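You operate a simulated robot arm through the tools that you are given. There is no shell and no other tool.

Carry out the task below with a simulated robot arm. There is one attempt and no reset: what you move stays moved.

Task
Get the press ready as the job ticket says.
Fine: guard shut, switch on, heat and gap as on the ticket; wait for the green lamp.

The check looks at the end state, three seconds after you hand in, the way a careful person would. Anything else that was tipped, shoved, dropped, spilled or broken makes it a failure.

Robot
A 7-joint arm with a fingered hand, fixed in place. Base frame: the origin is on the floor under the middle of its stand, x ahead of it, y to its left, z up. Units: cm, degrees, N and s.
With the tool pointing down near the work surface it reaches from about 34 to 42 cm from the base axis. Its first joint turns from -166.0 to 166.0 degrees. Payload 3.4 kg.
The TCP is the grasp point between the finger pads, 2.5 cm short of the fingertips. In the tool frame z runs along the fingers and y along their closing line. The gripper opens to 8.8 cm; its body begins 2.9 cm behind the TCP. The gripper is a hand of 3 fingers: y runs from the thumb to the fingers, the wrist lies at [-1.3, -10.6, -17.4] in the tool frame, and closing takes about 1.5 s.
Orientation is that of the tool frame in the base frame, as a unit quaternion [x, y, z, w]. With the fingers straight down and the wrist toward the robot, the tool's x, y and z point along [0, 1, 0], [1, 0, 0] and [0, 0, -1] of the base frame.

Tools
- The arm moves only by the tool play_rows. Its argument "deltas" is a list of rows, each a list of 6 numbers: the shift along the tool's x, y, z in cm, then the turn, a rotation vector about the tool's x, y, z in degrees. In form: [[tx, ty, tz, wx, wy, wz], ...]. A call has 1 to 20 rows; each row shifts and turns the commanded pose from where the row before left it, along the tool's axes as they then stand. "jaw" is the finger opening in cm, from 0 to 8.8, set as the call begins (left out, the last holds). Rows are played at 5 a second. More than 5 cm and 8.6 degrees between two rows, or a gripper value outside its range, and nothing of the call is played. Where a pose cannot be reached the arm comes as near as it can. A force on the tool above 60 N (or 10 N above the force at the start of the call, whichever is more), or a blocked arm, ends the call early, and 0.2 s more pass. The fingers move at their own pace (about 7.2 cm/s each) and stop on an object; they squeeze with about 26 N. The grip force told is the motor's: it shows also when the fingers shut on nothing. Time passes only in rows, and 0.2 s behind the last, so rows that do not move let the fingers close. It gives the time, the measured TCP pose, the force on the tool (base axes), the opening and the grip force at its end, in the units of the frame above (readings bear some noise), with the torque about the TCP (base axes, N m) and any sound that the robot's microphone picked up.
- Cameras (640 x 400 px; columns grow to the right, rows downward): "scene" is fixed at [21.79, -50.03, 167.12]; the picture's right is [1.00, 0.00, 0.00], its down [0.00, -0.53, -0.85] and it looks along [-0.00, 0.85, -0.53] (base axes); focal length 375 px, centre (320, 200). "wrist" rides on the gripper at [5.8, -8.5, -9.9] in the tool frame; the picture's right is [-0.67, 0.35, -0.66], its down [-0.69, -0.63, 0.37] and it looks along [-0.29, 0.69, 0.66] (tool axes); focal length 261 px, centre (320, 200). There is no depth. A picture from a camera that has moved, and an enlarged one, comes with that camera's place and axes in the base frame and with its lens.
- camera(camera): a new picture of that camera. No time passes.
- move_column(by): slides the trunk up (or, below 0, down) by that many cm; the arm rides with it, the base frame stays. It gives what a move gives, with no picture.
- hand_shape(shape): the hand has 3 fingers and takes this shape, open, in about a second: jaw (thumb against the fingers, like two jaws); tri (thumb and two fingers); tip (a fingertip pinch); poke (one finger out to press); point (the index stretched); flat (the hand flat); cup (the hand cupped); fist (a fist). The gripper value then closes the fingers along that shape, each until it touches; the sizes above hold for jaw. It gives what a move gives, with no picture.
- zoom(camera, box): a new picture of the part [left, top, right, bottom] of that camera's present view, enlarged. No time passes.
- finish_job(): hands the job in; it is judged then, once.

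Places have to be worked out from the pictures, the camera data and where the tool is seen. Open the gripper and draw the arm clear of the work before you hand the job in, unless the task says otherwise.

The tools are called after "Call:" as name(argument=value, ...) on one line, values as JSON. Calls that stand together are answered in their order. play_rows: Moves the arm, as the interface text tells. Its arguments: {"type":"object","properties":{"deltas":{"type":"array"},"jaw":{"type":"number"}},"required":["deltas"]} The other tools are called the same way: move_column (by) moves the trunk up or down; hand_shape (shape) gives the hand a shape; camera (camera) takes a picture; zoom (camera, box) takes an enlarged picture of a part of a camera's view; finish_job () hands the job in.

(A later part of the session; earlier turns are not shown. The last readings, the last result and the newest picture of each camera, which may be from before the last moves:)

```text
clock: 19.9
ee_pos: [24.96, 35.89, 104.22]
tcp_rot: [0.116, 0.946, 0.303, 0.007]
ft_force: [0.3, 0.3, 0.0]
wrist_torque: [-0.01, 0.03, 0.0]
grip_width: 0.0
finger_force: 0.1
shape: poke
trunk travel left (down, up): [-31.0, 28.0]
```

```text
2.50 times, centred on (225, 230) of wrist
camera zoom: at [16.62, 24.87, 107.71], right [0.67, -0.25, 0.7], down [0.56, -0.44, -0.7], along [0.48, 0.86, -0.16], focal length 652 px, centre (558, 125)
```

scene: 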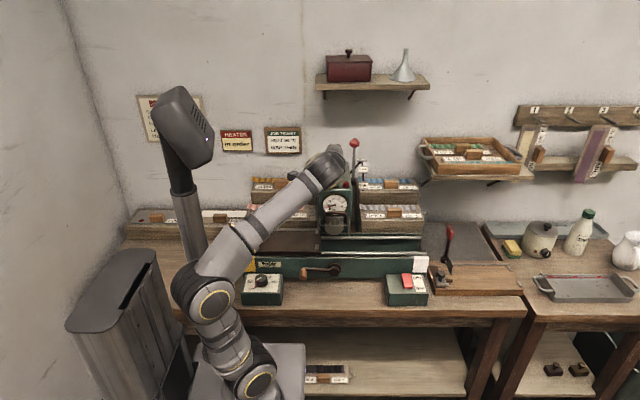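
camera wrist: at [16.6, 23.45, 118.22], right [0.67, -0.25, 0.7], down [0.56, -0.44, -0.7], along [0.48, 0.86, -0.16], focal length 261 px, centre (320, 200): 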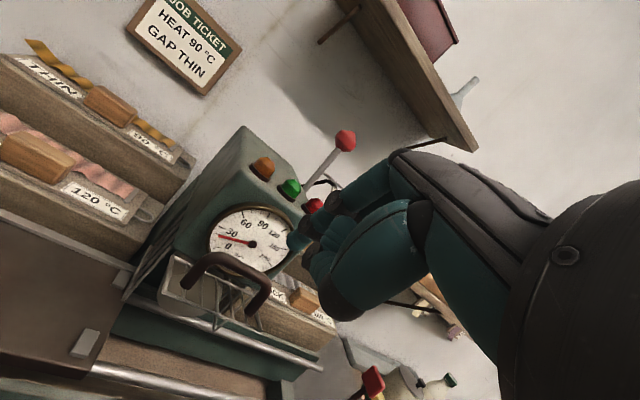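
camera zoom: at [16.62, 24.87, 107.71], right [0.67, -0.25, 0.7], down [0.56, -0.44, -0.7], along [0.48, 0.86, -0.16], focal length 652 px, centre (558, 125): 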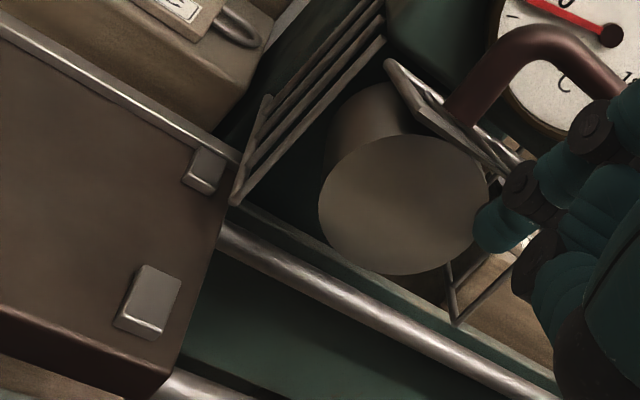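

Still no contact force. I'll look at both cameras unzoomed to resolve where the tip is relative to the panel.

Call:
zoom(camera="wrist", box=[220, 150, 360, 280])

Call:
zoom(camera="scene", box=[300, 170, 380, 260])

```text
3.08 times, centred on (290, 215) of wrist
camera zoom: at [16.62, 24.87, 107.71], right [0.67, -0.25, 0.7], down [0.56, -0.44, -0.7], along [0.48, 0.86, -0.16], focal length 802 px, centre (412, 154)
```

zoom: 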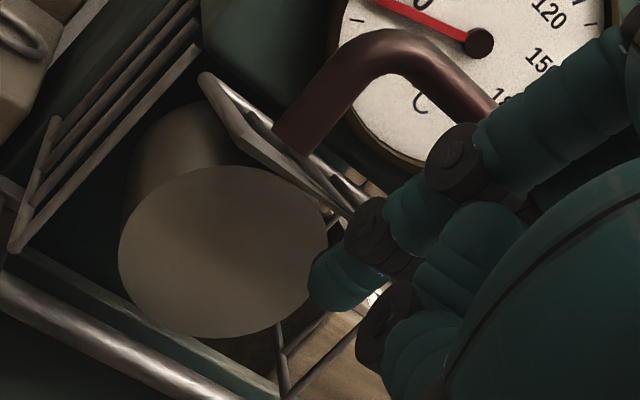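

```text
4.44 times, centred on (340, 215) of scene
camera zoom: at [21.79, -50.03, 167.12], right [1.0, 0.0, 0.0], down [0.0, -0.53, -0.85], along [0.0, 0.85, -0.53], focal length 1668 px, centre (231, 133)
```

zoom: 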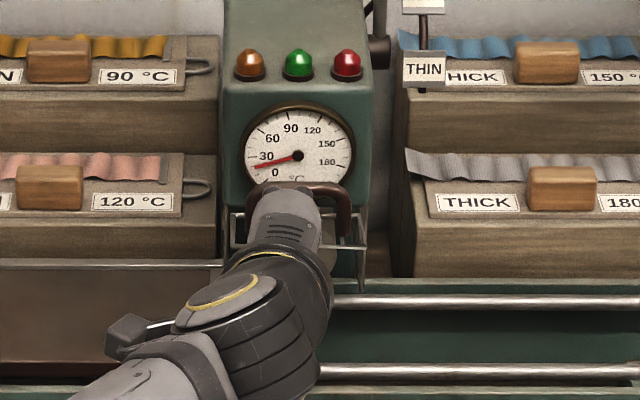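

The finger is still passing in front of the edge. Raise 3.5 cm, go 1.2 cm further forward, and come down again.

Call:
play_rows(deltas=[[0.1, 1.0, -1.43, 0, 0, 0], [0.1, 1.0, -1.43, 0, 0, 0], [0.27, 0.948, 0.684, 0, 0, 0], [-0.03, -0.287, 0.409, 0, 0, 0], [-0.03, -0.287, 0.409, 0, 0, 0], [-0.03, -0.287, 0.409, 0, 0, 0]])

Call:
zoom(camera="wrist", box=[200, 150, 340, 280])

```text
clock: 21.3
ee_pos: [24.97, 37.09, 106.04]
tcp_rot: [0.116, 0.946, 0.302, 0.006]
ft_force: [-0.4, 0.5, 1.3]
wrist_torque: [-0.02, 0.04, 0.02]
grip_width: 0.02
finger_force: 0.1
shape: poke
trunk travel left (down, up): [-31.0, 28.0]
```

```text
3.08 times, centred on (270, 215) of wrist
camera zoom: at [16.64, 26.01, 109.57], right [0.67, -0.25, 0.7], down [0.56, -0.44, -0.7], along [0.48, 0.86, -0.16], focal length 802 px, centre (474, 154)
```

zoom: 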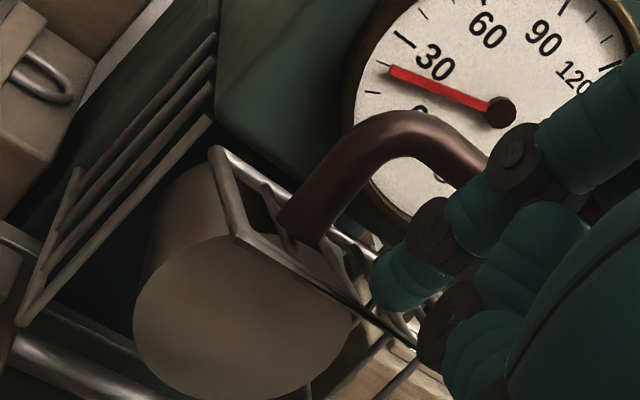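

The tip is now right over the grille's front bar. Continue pressing down in small steps.

Call:
play_rows(deltas=[[-0.03, -0.287, 0.409, 0, 0, 0], [-0.03, -0.287, 0.409, 0, 0, 0], [-0.03, -0.287, 0.409, 0, 0, 0]])

Call:
zoom(camera="wrist", box=[200, 150, 340, 280])

```text
clock: 22.1
ee_pos: [24.78, 37.08, 104.65]
tcp_rot: [0.117, 0.946, 0.302, 0.007]
ft_force: [-0.2, -0.4, 0.1]
wrist_torque: [0.03, 0.03, 0.01]
grip_width: 0.0
finger_force: 0.1
shape: poke
trunk travel left (down, up): [-31.0, 28.0]
```

```text
3.08 times, centred on (270, 215) of wrist
camera zoom: at [16.57, 26.0, 108.14], right [0.67, -0.25, 0.7], down [0.56, -0.44, -0.7], along [0.48, 0.86, -0.16], focal length 802 px, centre (474, 154)
```

zoom: 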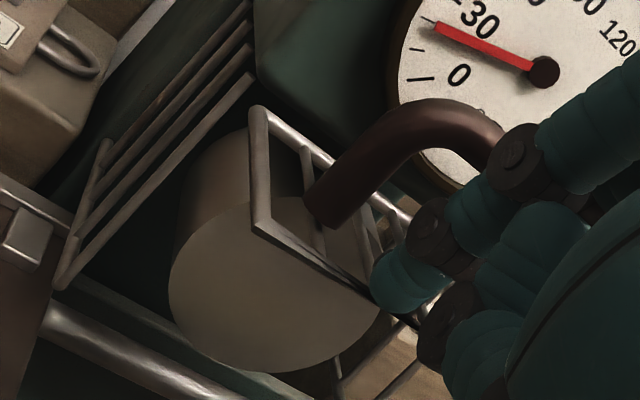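

The grille is turning down under the finger with almost no resistance. I'll follow the arc: further down, then curving inward.

Call:
play_rows(deltas=[[-0.046, -0.458, 0.654, 0, 0, 0], [-0.046, -0.458, 0.654, 0, 0, 0], [0.03, -0.286, 1.086, 0, 0, 0], [0.03, -0.286, 1.086, 0, 0, 0]])

Call:
zoom(camera="wrist", box=[180, 120, 340, 280])

```text
clock: 23.1
ee_pos: [25.09, 37.4, 101.04]
tcp_rot: [0.119, 0.945, 0.306, 0.008]
ft_force: [-2.7, -31.8, 1.2]
wrist_torque: [0.47, -0.13, -0.17]
grip_width: 0.0
finger_force: 0.2
shape: poke
trunk travel left (down, up): [-31.0, 28.0]
```

```text
2.50 times, centred on (260, 200) of wrist
camera zoom: at [16.71, 26.32, 104.58], right [0.67, -0.25, 0.7], down [0.56, -0.44, -0.7], along [0.48, 0.86, -0.15], focal length 652 px, centre (470, 200)
```

zoom: 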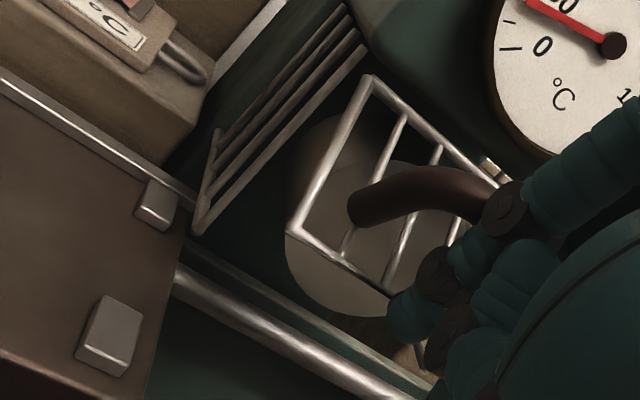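

The grille is about half shut, but now -32 N in y: the finger is wedged between the handle and the panel. I'll back it out along its own axis and see whether the guard stays, then press the handle down from above.

Call:
play_rows(deltas=[[0, 0, -1.0, 0, 0, 0], [0, 0, -1.5, 0, 0, 0], [0, 0, -2.0, 0, 0, 0], [0, 0, -2.0, 0, 0, 0]])

Call:
zoom(camera="wrist", box=[160, 140, 340, 300])

Call:
zoom(camera="scene", box=[300, 170, 380, 260])

```text
clock: 24.1
ee_pos: [24.45, 34.17, 106.24]
tcp_rot: [0.117, 0.946, 0.302, 0.007]
ft_force: [0.0, -0.6, 0.2]
wrist_torque: [-0.03, 0.02, -0.01]
grip_width: 0.0
finger_force: 0.0
shape: poke
trunk travel left (down, up): [-31.0, 28.0]
```

```text
2.50 times, centred on (250, 220) of wrist
camera zoom: at [16.11, 23.11, 109.74], right [0.67, -0.25, 0.7], down [0.56, -0.44, -0.7], along [0.48, 0.86, -0.16], focal length 652 px, centre (495, 150)
```

zoom: 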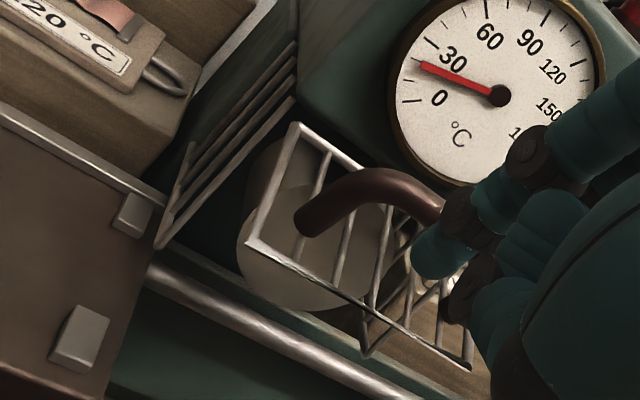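

```text
4.44 times, centred on (340, 215) of scene
camera zoom: at [21.79, -50.03, 167.12], right [1.0, 0.0, 0.0], down [0.0, -0.53, -0.85], along [0.0, 0.85, -0.53], focal length 1668 px, centre (231, 133)
```

zoom: 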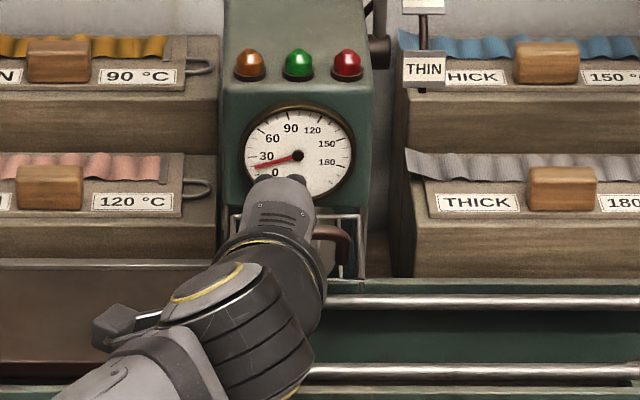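

The guard holds its half-shut position by friction. The handle bar is now around y≈40.5, z≈103. I'll lift the finger, move it over the bar, and press from above.

Call:
play_rows(deltas=[[0.172, 1.72, -2.45, 0, 0, 0], [-0.18, 1.72, 1.195, 0, 0, 0], [-0.18, 1.72, 1.195, 0, 0, 0]])

Call:
zoom(camera="wrist", box=[160, 160, 340, 320])

```text
clock: 24.9
ee_pos: [25.76, 38.18, 109.27]
tcp_rot: [0.116, 0.946, 0.302, 0.007]
ft_force: [0.6, -0.6, -0.3]
wrist_torque: [0.05, -0.01, 0.0]
grip_width: 0.0
finger_force: 0.0
shape: poke
trunk travel left (down, up): [-31.0, 28.0]
```

```text
2.50 times, centred on (250, 240) of wrist
camera zoom: at [17.47, 26.98, 112.76], right [0.67, -0.25, 0.7], down [0.56, -0.44, -0.7], along [0.48, 0.86, -0.16], focal length 652 px, centre (495, 100)
```

zoom: 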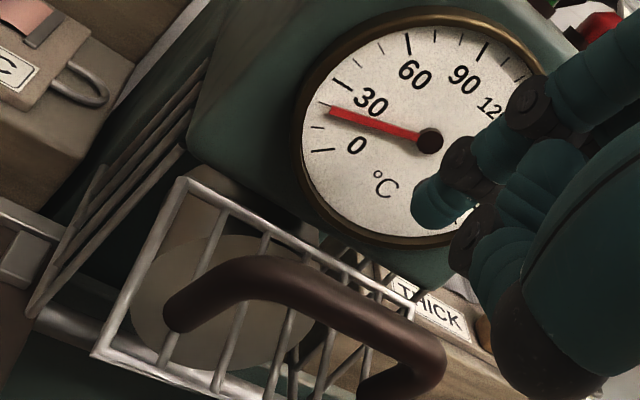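

The tip is roughly above the handle bar. Press down in small steps.

Call:
play_rows(deltas=[[-0.046, -0.458, 0.654, 0, 0, 0], [-0.046, -0.458, 0.654, 0, 0, 0], [-0.046, -0.458, 0.654, 0, 0, 0], [-0.046, -0.458, 0.654, 0, 0, 0]])

Call:
zoom(camera="wrist", box=[160, 160, 340, 320])

```text
clock: 25.9
ee_pos: [25.88, 38.11, 106.02]
tcp_rot: [0.117, 0.946, 0.302, 0.007]
ft_force: [0.0, 0.0, 0.1]
wrist_torque: [-0.01, -0.03, -0.03]
grip_width: 0.01
finger_force: 0.0
shape: poke
trunk travel left (down, up): [-31.0, 28.0]
```

```text
2.50 times, centred on (250, 240) of wrist
camera zoom: at [17.42, 27.03, 109.58], right [0.67, -0.25, 0.7], down [0.56, -0.44, -0.7], along [0.48, 0.86, -0.16], focal length 652 px, centre (495, 100)
```

zoom: 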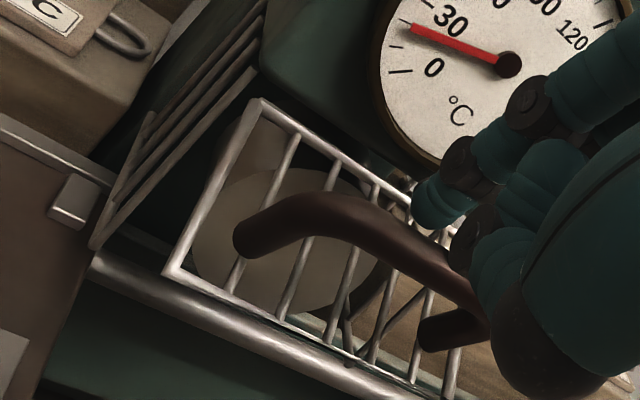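

The guard is turning further down. Continue pressing down with a slight forward drift.

Call:
play_rows(deltas=[[0, -0.3, 0.768, 0, 0, 0], [0, -0.3, 0.768, 0, 0, 0], [0, -0.3, 0.768, 0, 0, 0]])

Call:
zoom(camera="wrist", box=[160, 140, 340, 300])

```text
clock: 26.7
ee_pos: [25.73, 38.79, 103.75]
tcp_rot: [0.117, 0.946, 0.303, 0.008]
ft_force: [-0.7, 0.3, 1.0]
wrist_torque: [-0.01, 0.02, -0.01]
grip_width: 0.01
finger_force: 0.1
shape: poke
trunk travel left (down, up): [-31.0, 28.0]
```

```text
2.50 times, centred on (250, 220) of wrist
camera zoom: at [17.45, 27.69, 107.19], right [0.67, -0.25, 0.7], down [0.56, -0.44, -0.7], along [0.48, 0.86, -0.16], focal length 652 px, centre (495, 150)
```

zoom: 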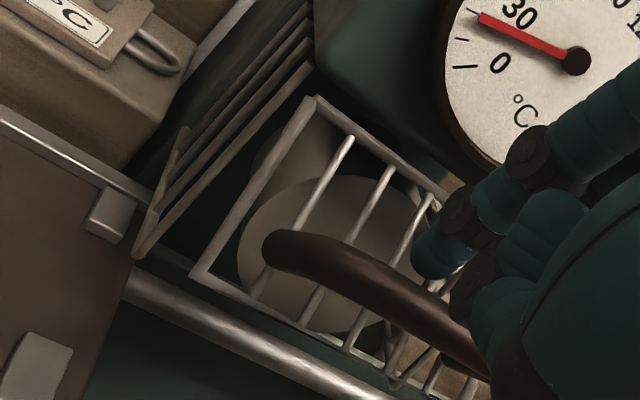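

The panel is ~53° down. Continue down and inward.

Call:
play_rows(deltas=[[0.04, -0.125, 0.772, 0, 0, 0], [0.04, -0.125, 0.772, 0, 0, 0], [0.04, -0.125, 0.772, 0, 0, 0]])

Call:
zoom(camera="wrist", box=[160, 130, 340, 290])

```text
clock: 27.5
ee_pos: [25.78, 39.76, 101.6]
tcp_rot: [0.116, 0.946, 0.302, 0.007]
ft_force: [0.6, -1.2, 0.2]
wrist_torque: [-0.02, -0.01, 0.01]
grip_width: 0.0
finger_force: 0.1
shape: poke
trunk travel left (down, up): [-31.0, 28.0]
```

```text
2.50 times, centred on (250, 210) of wrist
camera zoom: at [17.41, 28.75, 105.12], right [0.67, -0.25, 0.7], down [0.56, -0.44, -0.7], along [0.48, 0.86, -0.16], focal length 652 px, centre (495, 175)
```

zoom: 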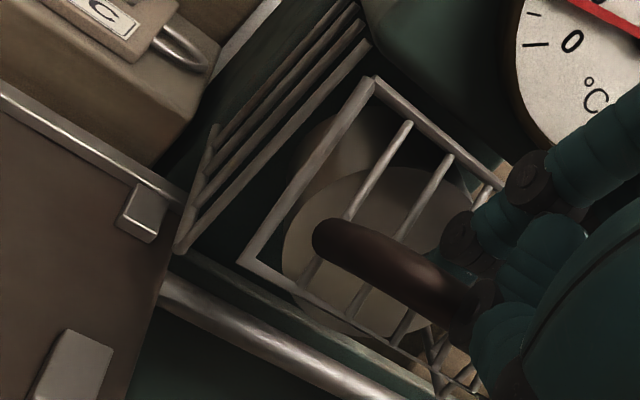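

The tip slipped behind the handle bar into its loop. I'll withdraw along the finger axis and then press the bar from in front/above with less forward motion.

Call:
play_rows(deltas=[[0, 0, -2, 0, 0, 0], [0, 0, -2.2, 0, 0, 0]])

Call:
zoom(camera="wrist", box=[160, 140, 340, 300])

```text
clock: 28.1
ee_pos: [25.57, 37.45, 104.99]
tcp_rot: [0.117, 0.946, 0.303, 0.008]
ft_force: [0.2, -0.1, -0.1]
wrist_torque: [0.01, -0.02, 0.02]
grip_width: 0.02
finger_force: 0.1
shape: poke
trunk travel left (down, up): [-31.0, 28.0]
```

```text
2.50 times, centred on (250, 220) of wrist
camera zoom: at [17.09, 26.35, 108.48], right [0.67, -0.25, 0.7], down [0.56, -0.44, -0.7], along [0.48, 0.86, -0.16], focal length 652 px, centre (495, 150)
```

zoom: 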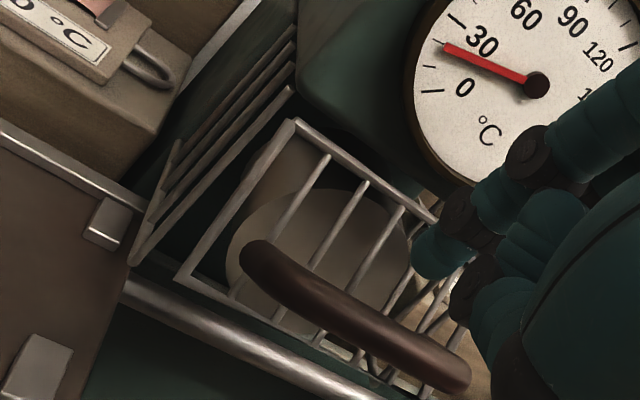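

Handle bar is now at about y≈40.3, z≈100, and the tip is above/in front of it. Press down with little forward drift.

Call:
play_rows(deltas=[[-0.023, -0.379, 0.711, 0, 0, 0], [-0.023, -0.379, 0.711, 0, 0, 0], [-0.023, -0.379, 0.711, 0, 0, 0], [0.0, -0.3, 0.74, 0, 0, 0]])

Call:
zoom(camera="wrist", box=[160, 130, 340, 290])

```text
clock: 29.1
ee_pos: [25.41, 37.91, 101.79]
tcp_rot: [0.116, 0.946, 0.303, 0.007]
ft_force: [0.1, 0.7, -0.2]
wrist_torque: [0.02, 0.01, 0.01]
grip_width: 0.0
finger_force: 0.0
shape: poke
trunk travel left (down, up): [-31.0, 28.0]
```

```text
2.50 times, centred on (250, 210) of wrist
camera zoom: at [17.05, 26.9, 105.34], right [0.67, -0.25, 0.7], down [0.56, -0.44, -0.7], along [0.48, 0.86, -0.16], focal length 652 px, centre (495, 175)
```

zoom: 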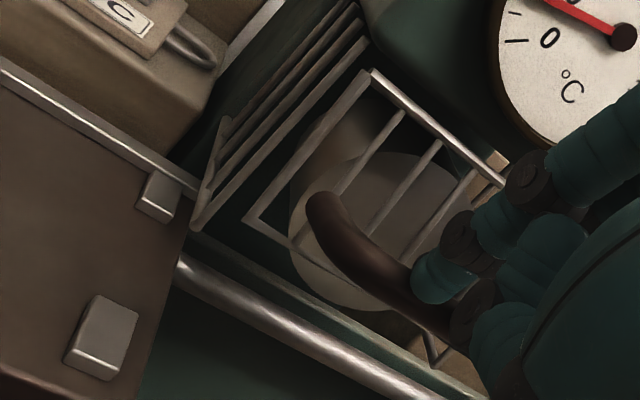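

The panel is about 76° down and the finger is in front of the bar. Continue pushing inward and down until it stops.

Call:
play_rows(deltas=[[0.06, 0.03, 0.637, 0, 0, 0], [0.06, 0.03, 0.637, 0, 0, 0], [0.06, 0.03, 0.637, 0, 0, 0]])

Call:
zoom(camera="wrist", box=[160, 130, 340, 290])

```text
clock: 29.9
ee_pos: [25.42, 38.76, 100.82]
tcp_rot: [0.118, 0.944, 0.307, 0.01]
ft_force: [-2.0, -17.8, 31.6]
wrist_torque: [0.22, 0.35, 0.16]
grip_width: 0.01
finger_force: 0.0
shape: poke
trunk travel left (down, up): [-31.0, 28.0]
```

```text
2.50 times, centred on (250, 210) of wrist
camera zoom: at [17.01, 27.65, 104.23], right [0.67, -0.26, 0.7], down [0.56, -0.44, -0.7], along [0.49, 0.86, -0.15], focal length 652 px, centre (495, 175)
```

zoom: 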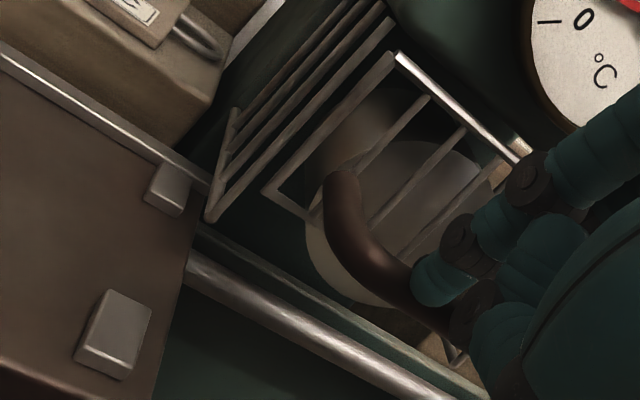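

A firm stop (-18 N, +32 N) with the panel vertical: the guard is shut. I'll back the finger off along its axis and check that the guard stays shut.

Call:
play_rows(deltas=[[0, 0, -1.5, 0, 0, 0], [0, -0.5, -2.5, 0, 0, 0], [0.1, 0, -3.5, 0, 0, 0], [0.1, 1.0, -3.0, 0, 0, 0], [0.1, 1.5, -3.0, 0, 0, 0]])

Call:
camera(camera="wrist")

Call:
camera(camera="scene")

```text
clock: 31.1
ee_pos: [24.36, 32.96, 112.52]
tcp_rot: [0.117, 0.946, 0.303, 0.007]
ft_force: [-0.4, 0.3, 0.8]
wrist_torque: [0.03, -0.01, -0.02]
grip_width: 0.0
finger_force: 0.1
shape: poke
trunk travel left (down, up): [-31.0, 28.0]
```

```text
taken
camera wrist: at [16.02, 21.92, 116.01], right [0.67, -0.25, 0.7], down [0.56, -0.44, -0.7], along [0.48, 0.86, -0.16], focal length 261 px, centre (320, 200)
```

wrist: 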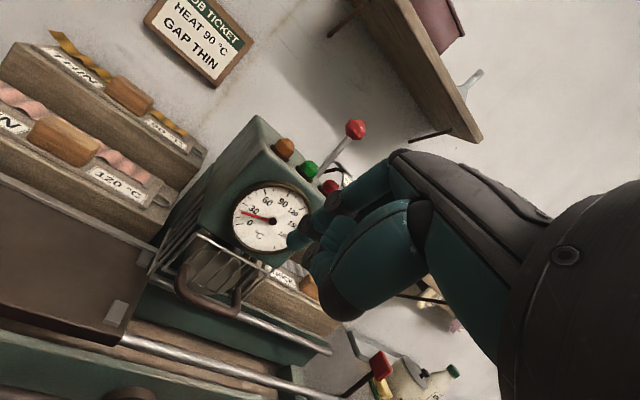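

```text
taken
```

scene: 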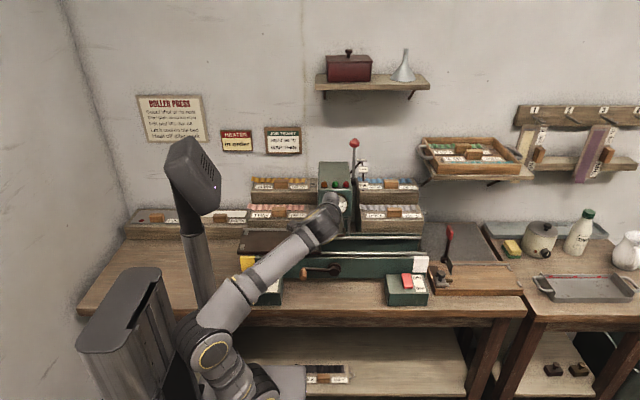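

The guard is shut and stays so. Next the gap lever: its knob is at about (32.7, 59.6, 120.2). I'll raise the trunk and give the hand the jaw shape while clear.

Call:
move_column(by=18)

Call:
hand_shape(shape="jaw")

Call:
zoom(camera="scene", box=[300, 130, 400, 250])

Call:
camera(camera="scene")

```text
clock: 33.1
ee_pos: [24.26, 33.14, 130.49]
tcp_rot: [0.117, 0.946, 0.302, 0.007]
ft_force: [0.7, 0.3, -0.1]
wrist_torque: [-0.03, -0.01, 0.0]
grip_width: 0.02
finger_force: 0.0
shape: poke
trunk travel left (down, up): [-49.0, 10.0]
```

```text
clock: 34.0
ee_pos: [24.3, 33.02, 130.39]
tcp_rot: [0.117, 0.946, 0.303, 0.007]
ft_force: [-0.1, 0.2, 0.3]
wrist_torque: [0.01, -0.06, 0.01]
grip_width: 8.8
finger_force: 0.1
shape: jaw
trunk travel left (down, up): [-49.0, 10.0]
```

```text
3.33 times, centred on (350, 190) of scene
camera zoom: at [21.79, -50.03, 167.12], right [1.0, 0.0, 0.0], down [0.0, -0.53, -0.85], along [0.0, 0.85, -0.53], focal length 1251 px, centre (220, 233)
```

zoom: 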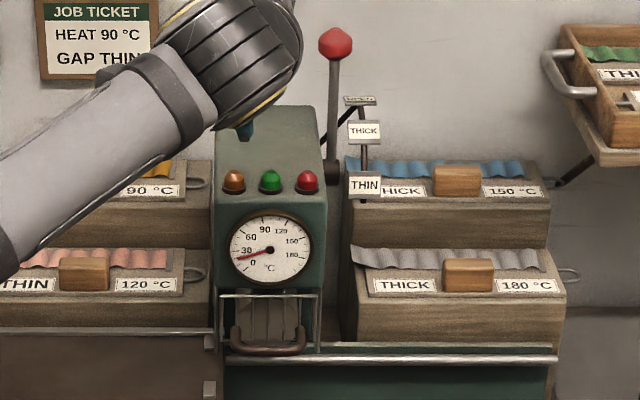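

```text
taken
```

scene: 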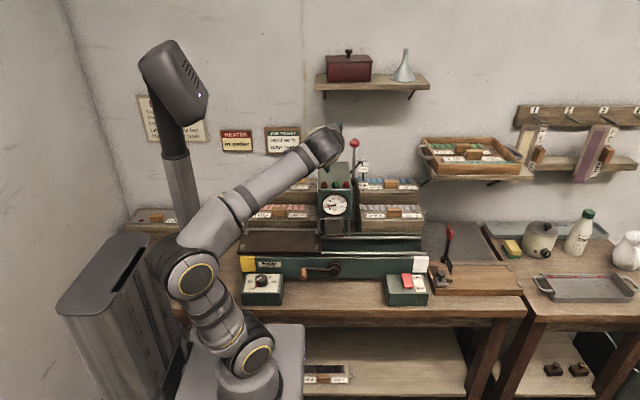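

The scene picture confirms the guard is shut. Now move the open hand toward the lever knob, stopping about 8 cm before it along the tool axis.

Call:
play_rows(deltas=[[-0.443, 2.93, 2.54, 0, 0, 0], [-0.443, 2.93, 2.54, 0, 0, 0], [-0.443, 2.93, 2.54, 0, 0, 0], [-0.443, 2.93, 2.54, 0, 0, 0], [-0.443, 2.93, 2.54, 0, 0, 0]], jaw=8.8)

Call:
camera(camera="wrist")

Call:
camera(camera="scene")

```text
clock: 35.2
ee_pos: [30.81, 51.49, 128.32]
tcp_rot: [0.117, 0.946, 0.303, 0.006]
ft_force: [-0.5, 0.1, -1.0]
wrist_torque: [0.0, -0.01, -0.04]
grip_width: 8.8
finger_force: 0.0
shape: jaw
trunk travel left (down, up): [-49.0, 10.0]
```

```text
taken
camera wrist: at [22.4, 40.35, 131.85], right [0.67, -0.25, 0.7], down [0.56, -0.44, -0.7], along [0.48, 0.86, -0.16], focal length 261 px, centre (320, 200)
```

wrist: 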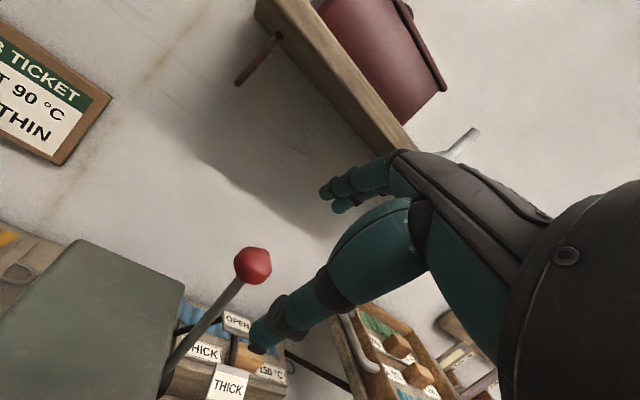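

```text
taken
```

scene: 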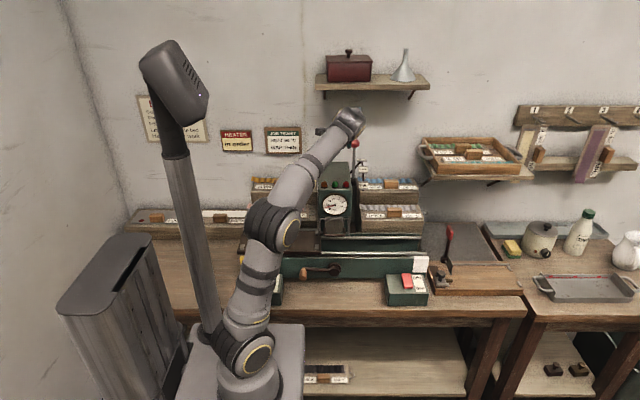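

The knob is at (32.7, 59.3, 120) – in the tool frame about (-0.6, 1.8, 11.4) from the TCP. I'll centre on it and advance along the tool axis with fingers open.

Call:
play_rows(deltas=[[-0.57, 1.8, 1.5, 0, 0, 0], [0, 0, 2.5, 0, 0, 0], [0, 0, 2.0, 0, 0, 0], [0, 0, 1.5, 0, 0, 0]], jaw=8.8)

Call:
camera(camera="wrist")

Call:
zoom(camera="scene", box=[310, 90, 410, 220])

```text
clock: 36.2
ee_pos: [32.23, 57.1, 123.19]
tcp_rot: [0.116, 0.946, 0.303, 0.006]
ft_force: [-0.9, 0.5, 0.2]
wrist_torque: [-0.01, -0.01, -0.02]
grip_width: 8.77
finger_force: 0.1
shape: jaw
trunk travel left (down, up): [-49.0, 10.0]
```

```text
taken
camera wrist: at [23.87, 45.95, 126.68], right [0.67, -0.25, 0.7], down [0.56, -0.44, -0.7], along [0.48, 0.86, -0.16], focal length 261 px, centre (320, 200)
```

wrist: 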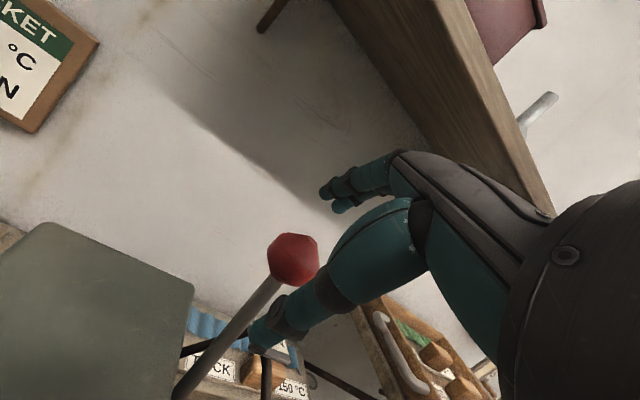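

```text
3.08 times, centred on (360, 155) of scene
camera zoom: at [21.79, -50.03, 167.12], right [1.0, 0.0, 0.0], down [0.0, -0.53, -0.85], along [0.0, 0.85, -0.53], focal length 1155 px, centre (197, 338)
```

zoom: 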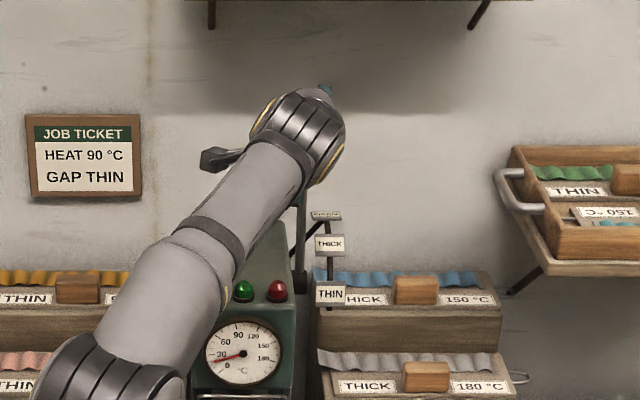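

The knob is centred, 3.3 cm ahead of the TCP. Advance 2.2 cm more, then narrow the fingers to cage the ball.

Call:
play_rows(deltas=[[0, 0, 1.2, 0, 0, 0], [0, 0, 1.0, 0, 0, 0]], jaw=8.8)

Call:
play_rows(deltas=[[0, 0, 0, 0, 0, 0], [0, 0, 0, 0, 0, 0]], jaw=6.4)

Call:
camera(camera="wrist")

```text
clock: 36.8
ee_pos: [32.3, 58.3, 121.37]
tcp_rot: [0.116, 0.946, 0.302, 0.006]
ft_force: [0.0, -0.2, 0.1]
wrist_torque: [-0.02, -0.02, -0.01]
grip_width: 8.8
finger_force: 0.1
shape: jaw
trunk travel left (down, up): [-49.0, 10.0]
```

```text
clock: 37.4
ee_pos: [32.44, 58.13, 121.43]
tcp_rot: [0.117, 0.946, 0.302, 0.007]
ft_force: [-0.4, 0.2, 0.4]
wrist_torque: [-0.01, -0.03, 0.01]
grip_width: 6.42
finger_force: 0.0
shape: jaw
trunk travel left (down, up): [-49.0, 10.0]
```

```text
taken
camera wrist: at [24.04, 47.14, 124.95], right [0.67, -0.25, 0.7], down [0.56, -0.44, -0.7], along [0.48, 0.86, -0.16], focal length 261 px, centre (320, 200)
```

wrist: 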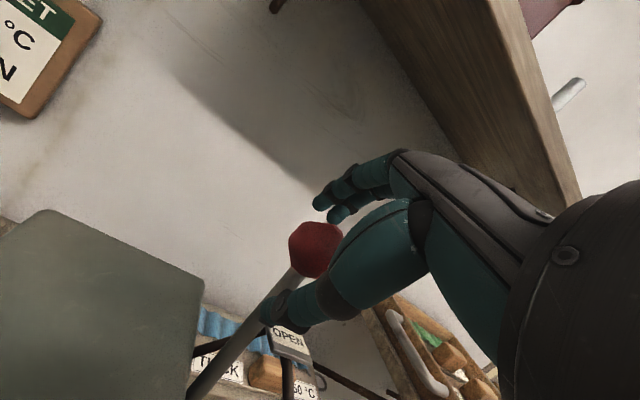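

The ball is caged: thumb in front, two fingers behind. I'll pull it along its arc (pivot about y=56.6, z=107.4), tilting the hand slightly as it goes; first half now.

Call:
play_rows(deltas=[[-0.29, -1.13, -0.41, -1.5, 0, 0], [-0.29, -1.13, -0.41, -1.5, 0, 0], [-0.26, -0.92, -0.61, -1.5, 0, 0], [-0.26, -0.92, -0.61, -1.5, 0, 0]])

Call:
camera(camera="wrist")

```text
clock: 38.4
ee_pos: [32.45, 53.62, 120.51]
tcp_rot: [0.117, 0.928, 0.353, 0.014]
ft_force: [-0.3, 0.3, 1.0]
wrist_torque: [0.08, 0.0, -0.02]
grip_width: 6.48
finger_force: 0.0
shape: jaw
trunk travel left (down, up): [-49.0, 10.0]
```

```text
taken
camera wrist: at [23.99, 42.24, 122.74], right [0.65, -0.32, 0.68], down [0.58, -0.37, -0.73], along [0.49, 0.87, -0.06], focal length 261 px, centre (320, 200)
```

wrist: 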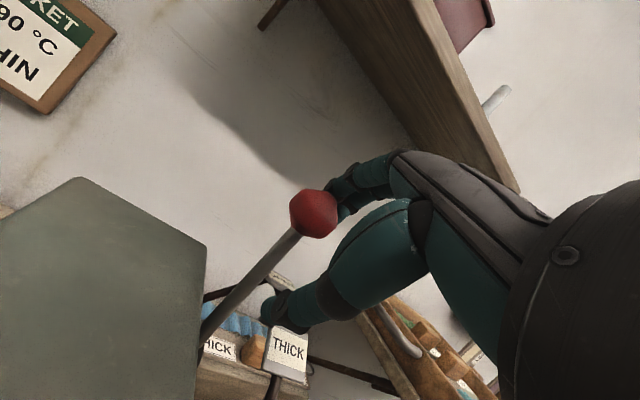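

The lever follows with little force. Continue along the arc.

Call:
play_rows(deltas=[[-0.267, -1.0, -0.484, -1.5, 0, 0], [-0.267, -1.0, -0.484, -1.5, 0, 0], [-0.263, -1.055, -0.36, -1.5, 0, 0], [-0.263, -1.055, -0.36, -1.5, 0, 0]])

Call:
camera(camera="wrist")

Call:
zoom(camera="scene", box=[310, 100, 410, 220])

```text
clock: 39.4
ee_pos: [32.48, 49.17, 118.9]
tcp_rot: [0.115, 0.909, 0.4, 0.02]
ft_force: [1.7, -1.2, 5.2]
wrist_torque: [0.19, 0.04, -0.06]
grip_width: 6.48
finger_force: 0.0
shape: jaw
trunk travel left (down, up): [-49.0, 10.0]
```

```text
taken
camera wrist: at [23.93, 37.82, 119.75], right [0.64, -0.4, 0.66], down [0.59, -0.3, -0.75], along [0.5, 0.87, 0.04], focal length 261 px, centre (320, 200)
```

wrist: 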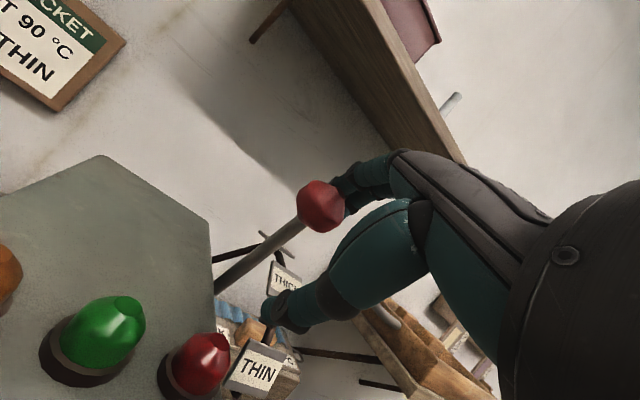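

```text
3.33 times, centred on (360, 160) of scene
camera zoom: at [21.79, -50.03, 167.12], right [1.0, 0.0, 0.0], down [0.0, -0.53, -0.85], along [0.0, 0.85, -0.53], focal length 1251 px, centre (187, 333)
```

zoom: 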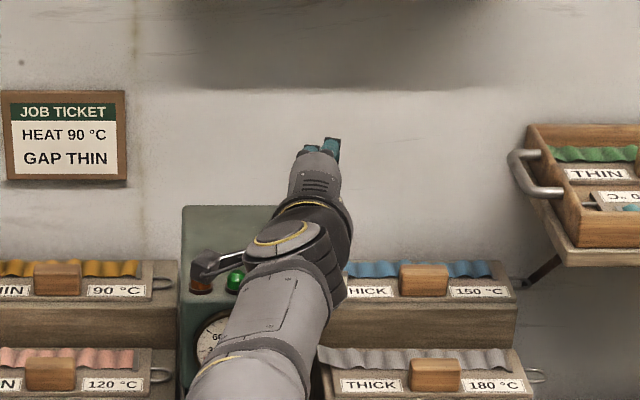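

Lever is around 25° (near THICK). Continue further toward THIN with slightly more lead.

Call:
play_rows(deltas=[[-0.325, -1.45, -0.277, -1.5, 0, 0], [-0.325, -1.45, -0.277, -1.5, 0, 0], [-0.23, -1.135, -0.075, -1.5, 0, 0], [-0.23, -1.135, -0.075, -1.5, 0, 0]])

Call:
camera(camera="wrist")

Call:
zoom(camera="scene", box=[310, 100, 410, 220])

```text
clock: 40.4
ee_pos: [32.47, 45.24, 115.34]
tcp_rot: [0.115, 0.887, 0.447, 0.025]
ft_force: [-0.9, -0.1, 0.7]
wrist_torque: [0.03, -0.01, 0.0]
grip_width: 6.43
finger_force: 0.1
shape: jaw
trunk travel left (down, up): [-49.0, 10.0]
```

```text
taken
camera wrist: at [23.82, 33.77, 114.79], right [0.62, -0.47, 0.63], down [0.61, -0.23, -0.76], along [0.5, 0.86, 0.14], focal length 261 px, centre (320, 200)
```

wrist: 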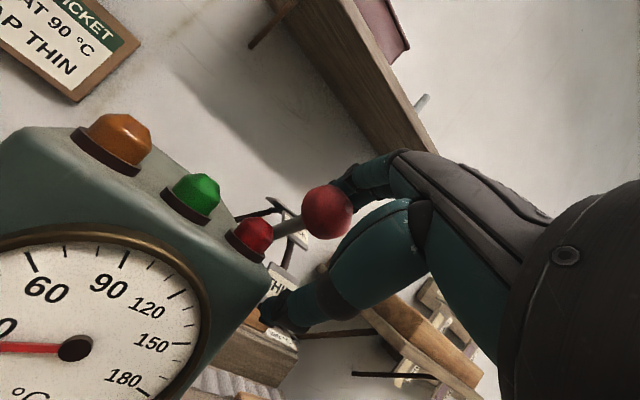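

```text
3.33 times, centred on (360, 160) of scene
camera zoom: at [21.79, -50.03, 167.12], right [1.0, 0.0, 0.0], down [0.0, -0.53, -0.85], along [0.0, 0.85, -0.53], focal length 1251 px, centre (187, 333)
```

zoom: 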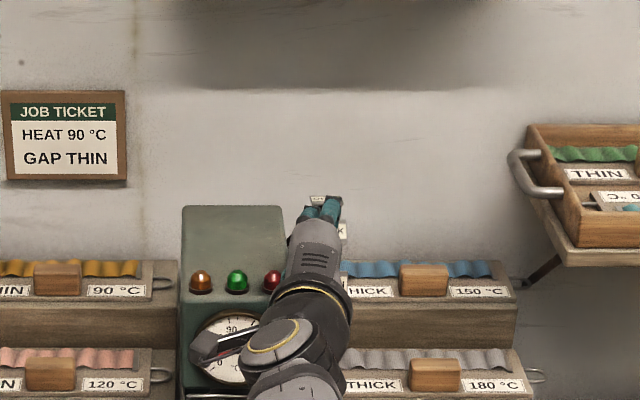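

Lever is at roughly 48°. Continue the last part of the arc toward THIN.

Call:
play_rows(deltas=[[-0.205, -1.145, 0.058, -1.5, 0, 0], [-0.205, -1.145, 0.058, -1.5, 0, 0], [-0.185, -1.25, 0.22, -1.5, 0, 0]])

Call:
camera(camera="wrist")

Call:
zoom(camera="scene", box=[310, 120, 410, 240])

```text
clock: 41.2
ee_pos: [32.49, 43.37, 112.16]
tcp_rot: [0.113, 0.869, 0.481, 0.029]
ft_force: [-0.7, -0.2, -0.3]
wrist_torque: [-0.01, 0.02, -0.01]
grip_width: 6.43
finger_force: 0.0
shape: jaw
trunk travel left (down, up): [-49.0, 10.0]
```

```text
taken
camera wrist: at [23.86, 32.13, 110.64], right [0.61, -0.52, 0.61], down [0.62, -0.17, -0.77], along [0.5, 0.84, 0.22], focal length 261 px, centre (320, 200)
```

wrist: 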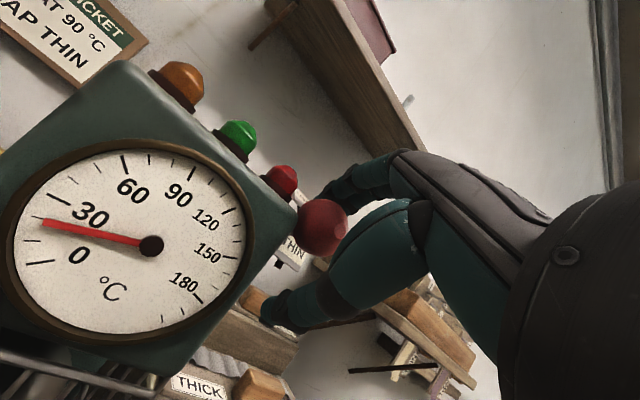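

```text
3.33 times, centred on (360, 180) of scene
camera zoom: at [21.79, -50.03, 167.12], right [1.0, 0.0, 0.0], down [0.0, -0.53, -0.85], along [0.0, 0.85, -0.53], focal length 1251 px, centre (187, 267)
```

zoom: 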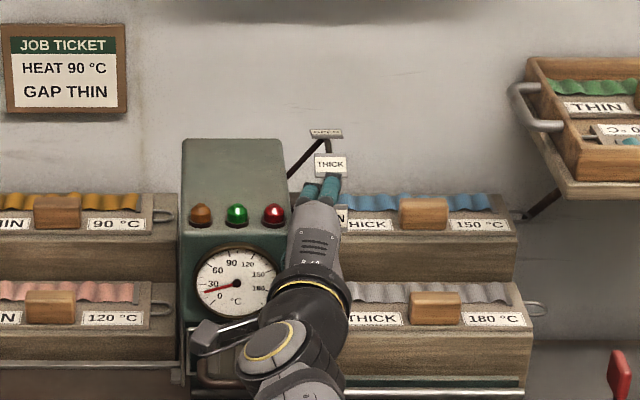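

The ball is at about 65° of lever angle; THIN is near 70°. One more small step, then I'll look.

Call:
play_rows(deltas=[[-0.1, -0.62, 0.11, -0.75, 0, 0], [-0.1, -0.62, 0.11, -0.75, 0, 0]])

Call:
camera(camera="wrist")

Call:
zoom(camera="wrist", box=[230, 150, 370, 300])

```text
clock: 41.8
ee_pos: [32.56, 42.88, 111.17]
tcp_rot: [0.112, 0.862, 0.493, 0.03]
ft_force: [-0.1, 1.0, 0.9]
wrist_torque: [0.05, -0.01, -0.01]
grip_width: 6.44
finger_force: 0.0
shape: jaw
trunk travel left (down, up): [-49.0, 10.0]
```

```text
taken
camera wrist: at [23.86, 31.74, 109.19], right [0.6, -0.53, 0.6], down [0.62, -0.15, -0.77], along [0.5, 0.83, 0.24], focal length 261 px, centre (320, 200)
```

wrist: 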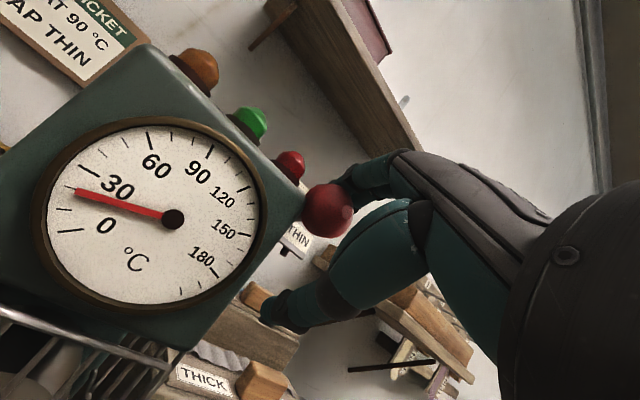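

```text
2.67 times, centred on (300, 225) of wrist
camera zoom: at [23.86, 31.74, 109.19], right [0.6, -0.53, 0.6], down [0.62, -0.15, -0.77], along [0.5, 0.83, 0.24], focal length 695 px, centre (373, 133)
```

zoom: 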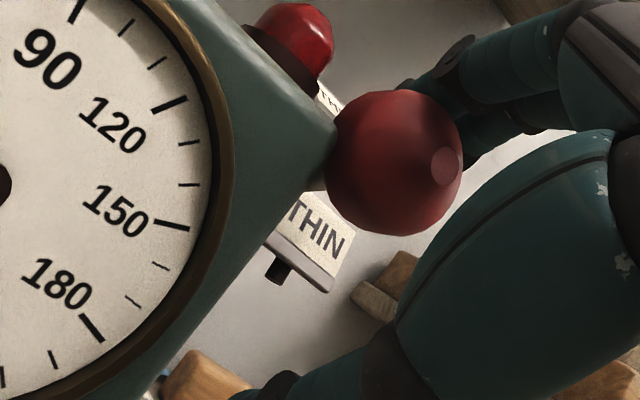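

Now I'll open the fingers and withdraw along the tool axis to inspect the lever position against the THIN plate.

Call:
play_rows(deltas=[[0, 0, 0, 0, 0, 0], [0, 0, -0.5, 0, 0, 0], [0, 0, -2, 0, 0, 0], [0, 0, -3, 0, 0, 0], [0, 0, -3, 0, 0, 0]], jaw=8.8)

Call:
camera(camera="wrist")

Call:
zoom(camera="wrist", box=[170, 120, 330, 280])

Call:
zoom(camera="scene", box=[310, 120, 410, 240])

```text
clock: 43.0
ee_pos: [31.15, 35.7, 115.4]
tcp_rot: [0.113, 0.863, 0.492, 0.031]
ft_force: [0.3, 0.6, 1.0]
wrist_torque: [0.02, -0.02, 0.0]
grip_width: 8.77
finger_force: 0.0
shape: jaw
trunk travel left (down, up): [-49.0, 10.0]
```

```text
taken
camera wrist: at [22.41, 24.49, 113.46], right [0.6, -0.53, 0.6], down [0.62, -0.15, -0.77], along [0.5, 0.83, 0.24], focal length 261 px, centre (320, 200)
```

wrist: 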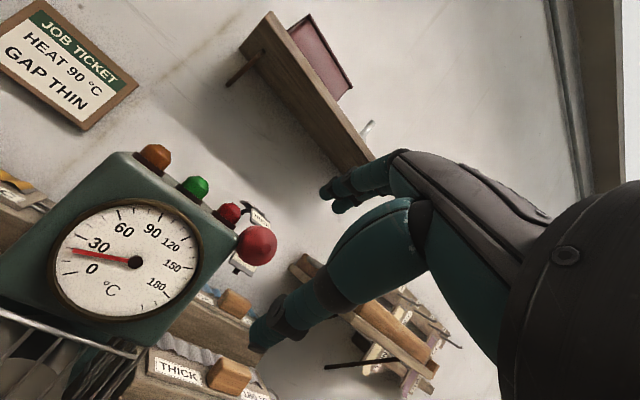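

```text
2.50 times, centred on (250, 200) of wrist
camera zoom: at [22.41, 24.49, 113.46], right [0.6, -0.53, 0.6], down [0.62, -0.15, -0.77], along [0.5, 0.83, 0.24], focal length 652 px, centre (495, 200)
```

zoom: 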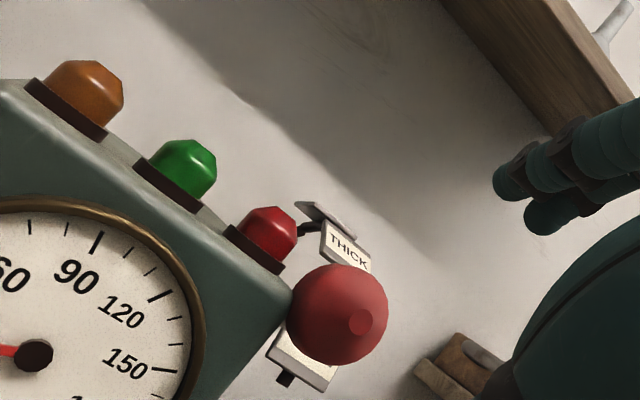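

```text
3.33 times, centred on (360, 180) of scene
camera zoom: at [21.79, -50.03, 167.12], right [1.0, 0.0, 0.0], down [0.0, -0.53, -0.85], along [0.0, 0.85, -0.53], focal length 1251 px, centre (187, 267)
```

zoom: 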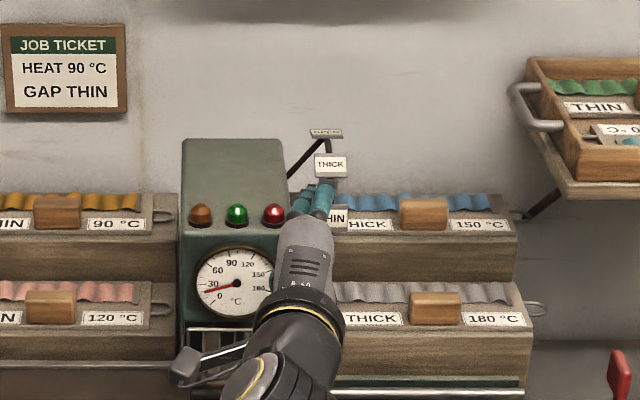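

The knob is close to the THIN plate, but the column hides the stem from here. I'll move the hand up and left, out of the scene camera's line, and check the lever angle from there.

Call:
play_rows(deltas=[[3.0, 1.29, -2.51, 0, 0, 0], [3.0, 1.29, -2.51, 0, 0, 0], [3.0, 1.29, -2.51, 0, 0, 0], [3.0, 1.29, -2.51, 0, 0, 0], [0, 0, 0, 8, 0, 0], [0, 0, 0, 8, 0, 0], [0, 0, 0, 8, 0, 0]])

Call:
camera(camera="scene")

Call:
zoom(camera="scene", box=[320, 130, 400, 220])

Call:
camera(camera="wrist")

```text
clock: 44.6
ee_pos: [20.48, 32.69, 127.13]
tcp_rot: [0.127, 0.887, 0.444, 0.027]
ft_force: [-0.2, 0.3, -1.1]
wrist_torque: [0.0, -0.03, 0.0]
grip_width: 8.77
finger_force: 0.1
shape: jaw
out of reach, approached as far as the arm can: row 4, 5, 6
trunk travel left (down, up): [-49.0, 10.0]
```

```text
taken
```

scene: 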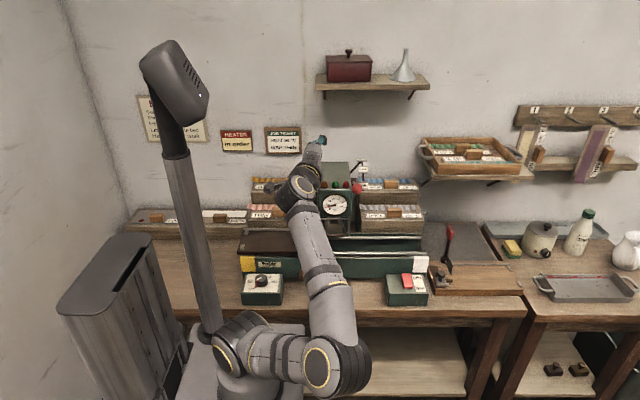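

```text
4.44 times, centred on (360, 175) of scene
camera zoom: at [21.79, -50.03, 167.12], right [1.0, 0.0, 0.0], down [0.0, -0.53, -0.85], along [0.0, 0.85, -0.53], focal length 1668 px, centre (142, 311)
```

zoom: 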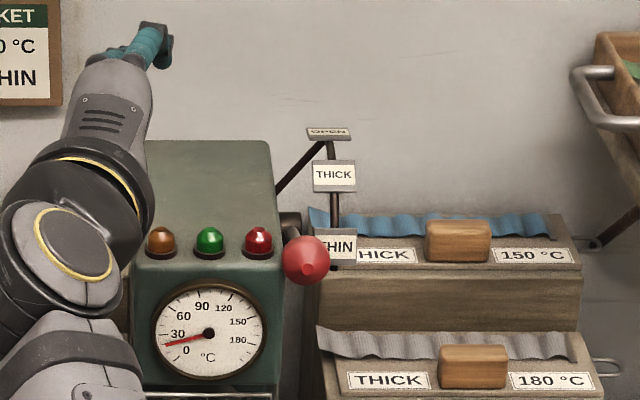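

```text
taken
camera wrist: at [11.59, 21.64, 126.71], right [0.61, -0.48, 0.63], down [0.59, -0.25, -0.77], along [0.52, 0.84, 0.13], focal length 261 px, centre (320, 200)
```

wrist: 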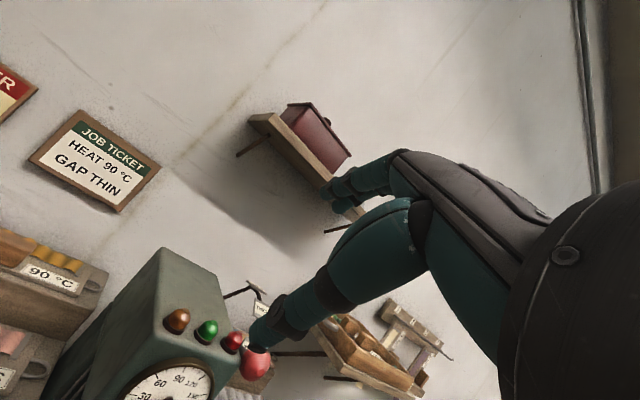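

The lever measures ≈69–70°, i.e. at THIN. The arm, however, swung its elbow over to the right while retreating and hasn't reached the commanded pose; I'll wait a moment and check.

Call:
play_rows(deltas=[[0, 0, 0, 0, 0, 0], [0, 0, 0, 0, 0, 0]])

Call:
camera(camera="scene")

```text
clock: 45.2
ee_pos: [20.51, 32.77, 127.14]
tcp_rot: [0.127, 0.887, 0.443, 0.027]
ft_force: [0.1, 0.1, 0.5]
wrist_torque: [-0.01, -0.01, -0.04]
grip_width: 8.77
finger_force: 0.1
shape: jaw
trunk travel left (down, up): [-49.0, 10.0]
```

```text
taken
```

scene: 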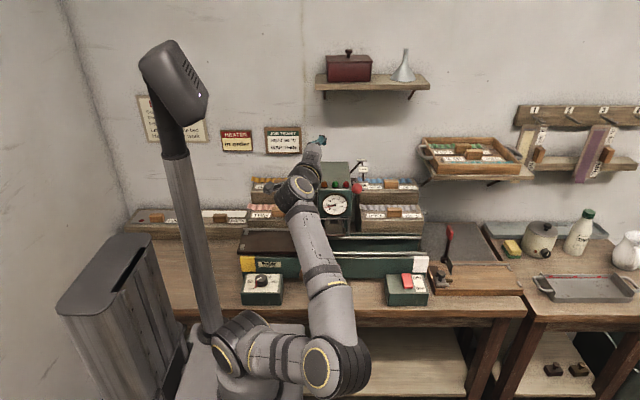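

The arm is quite folded here. I'll tilt the hand back to pointing down, which raises the wrist and stretches the arm.

Call:
play_rows(deltas=[[0, 0, -1, 8, 0, 0], [0, 0, -1, 8, 0, 0], [0, 0, -1, 8, 0, 0], [0, 0, -1, 8, 0, 0]])

Call:
camera(camera="scene")

```text
clock: 46.2
ee_pos: [21.42, 31.06, 129.29]
tcp_rot: [0.128, 0.975, 0.182, -0.01]
ft_force: [0.4, -0.4, -0.1]
wrist_torque: [0.0, 0.02, 0.0]
grip_width: 8.74
finger_force: 0.0
shape: jaw
out of reach, approached as far as the arm can: row 1
trunk travel left (down, up): [-49.0, 10.0]
```

```text
taken
```

scene: 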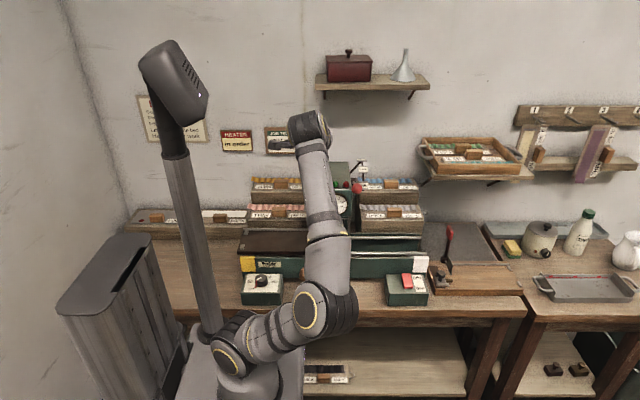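

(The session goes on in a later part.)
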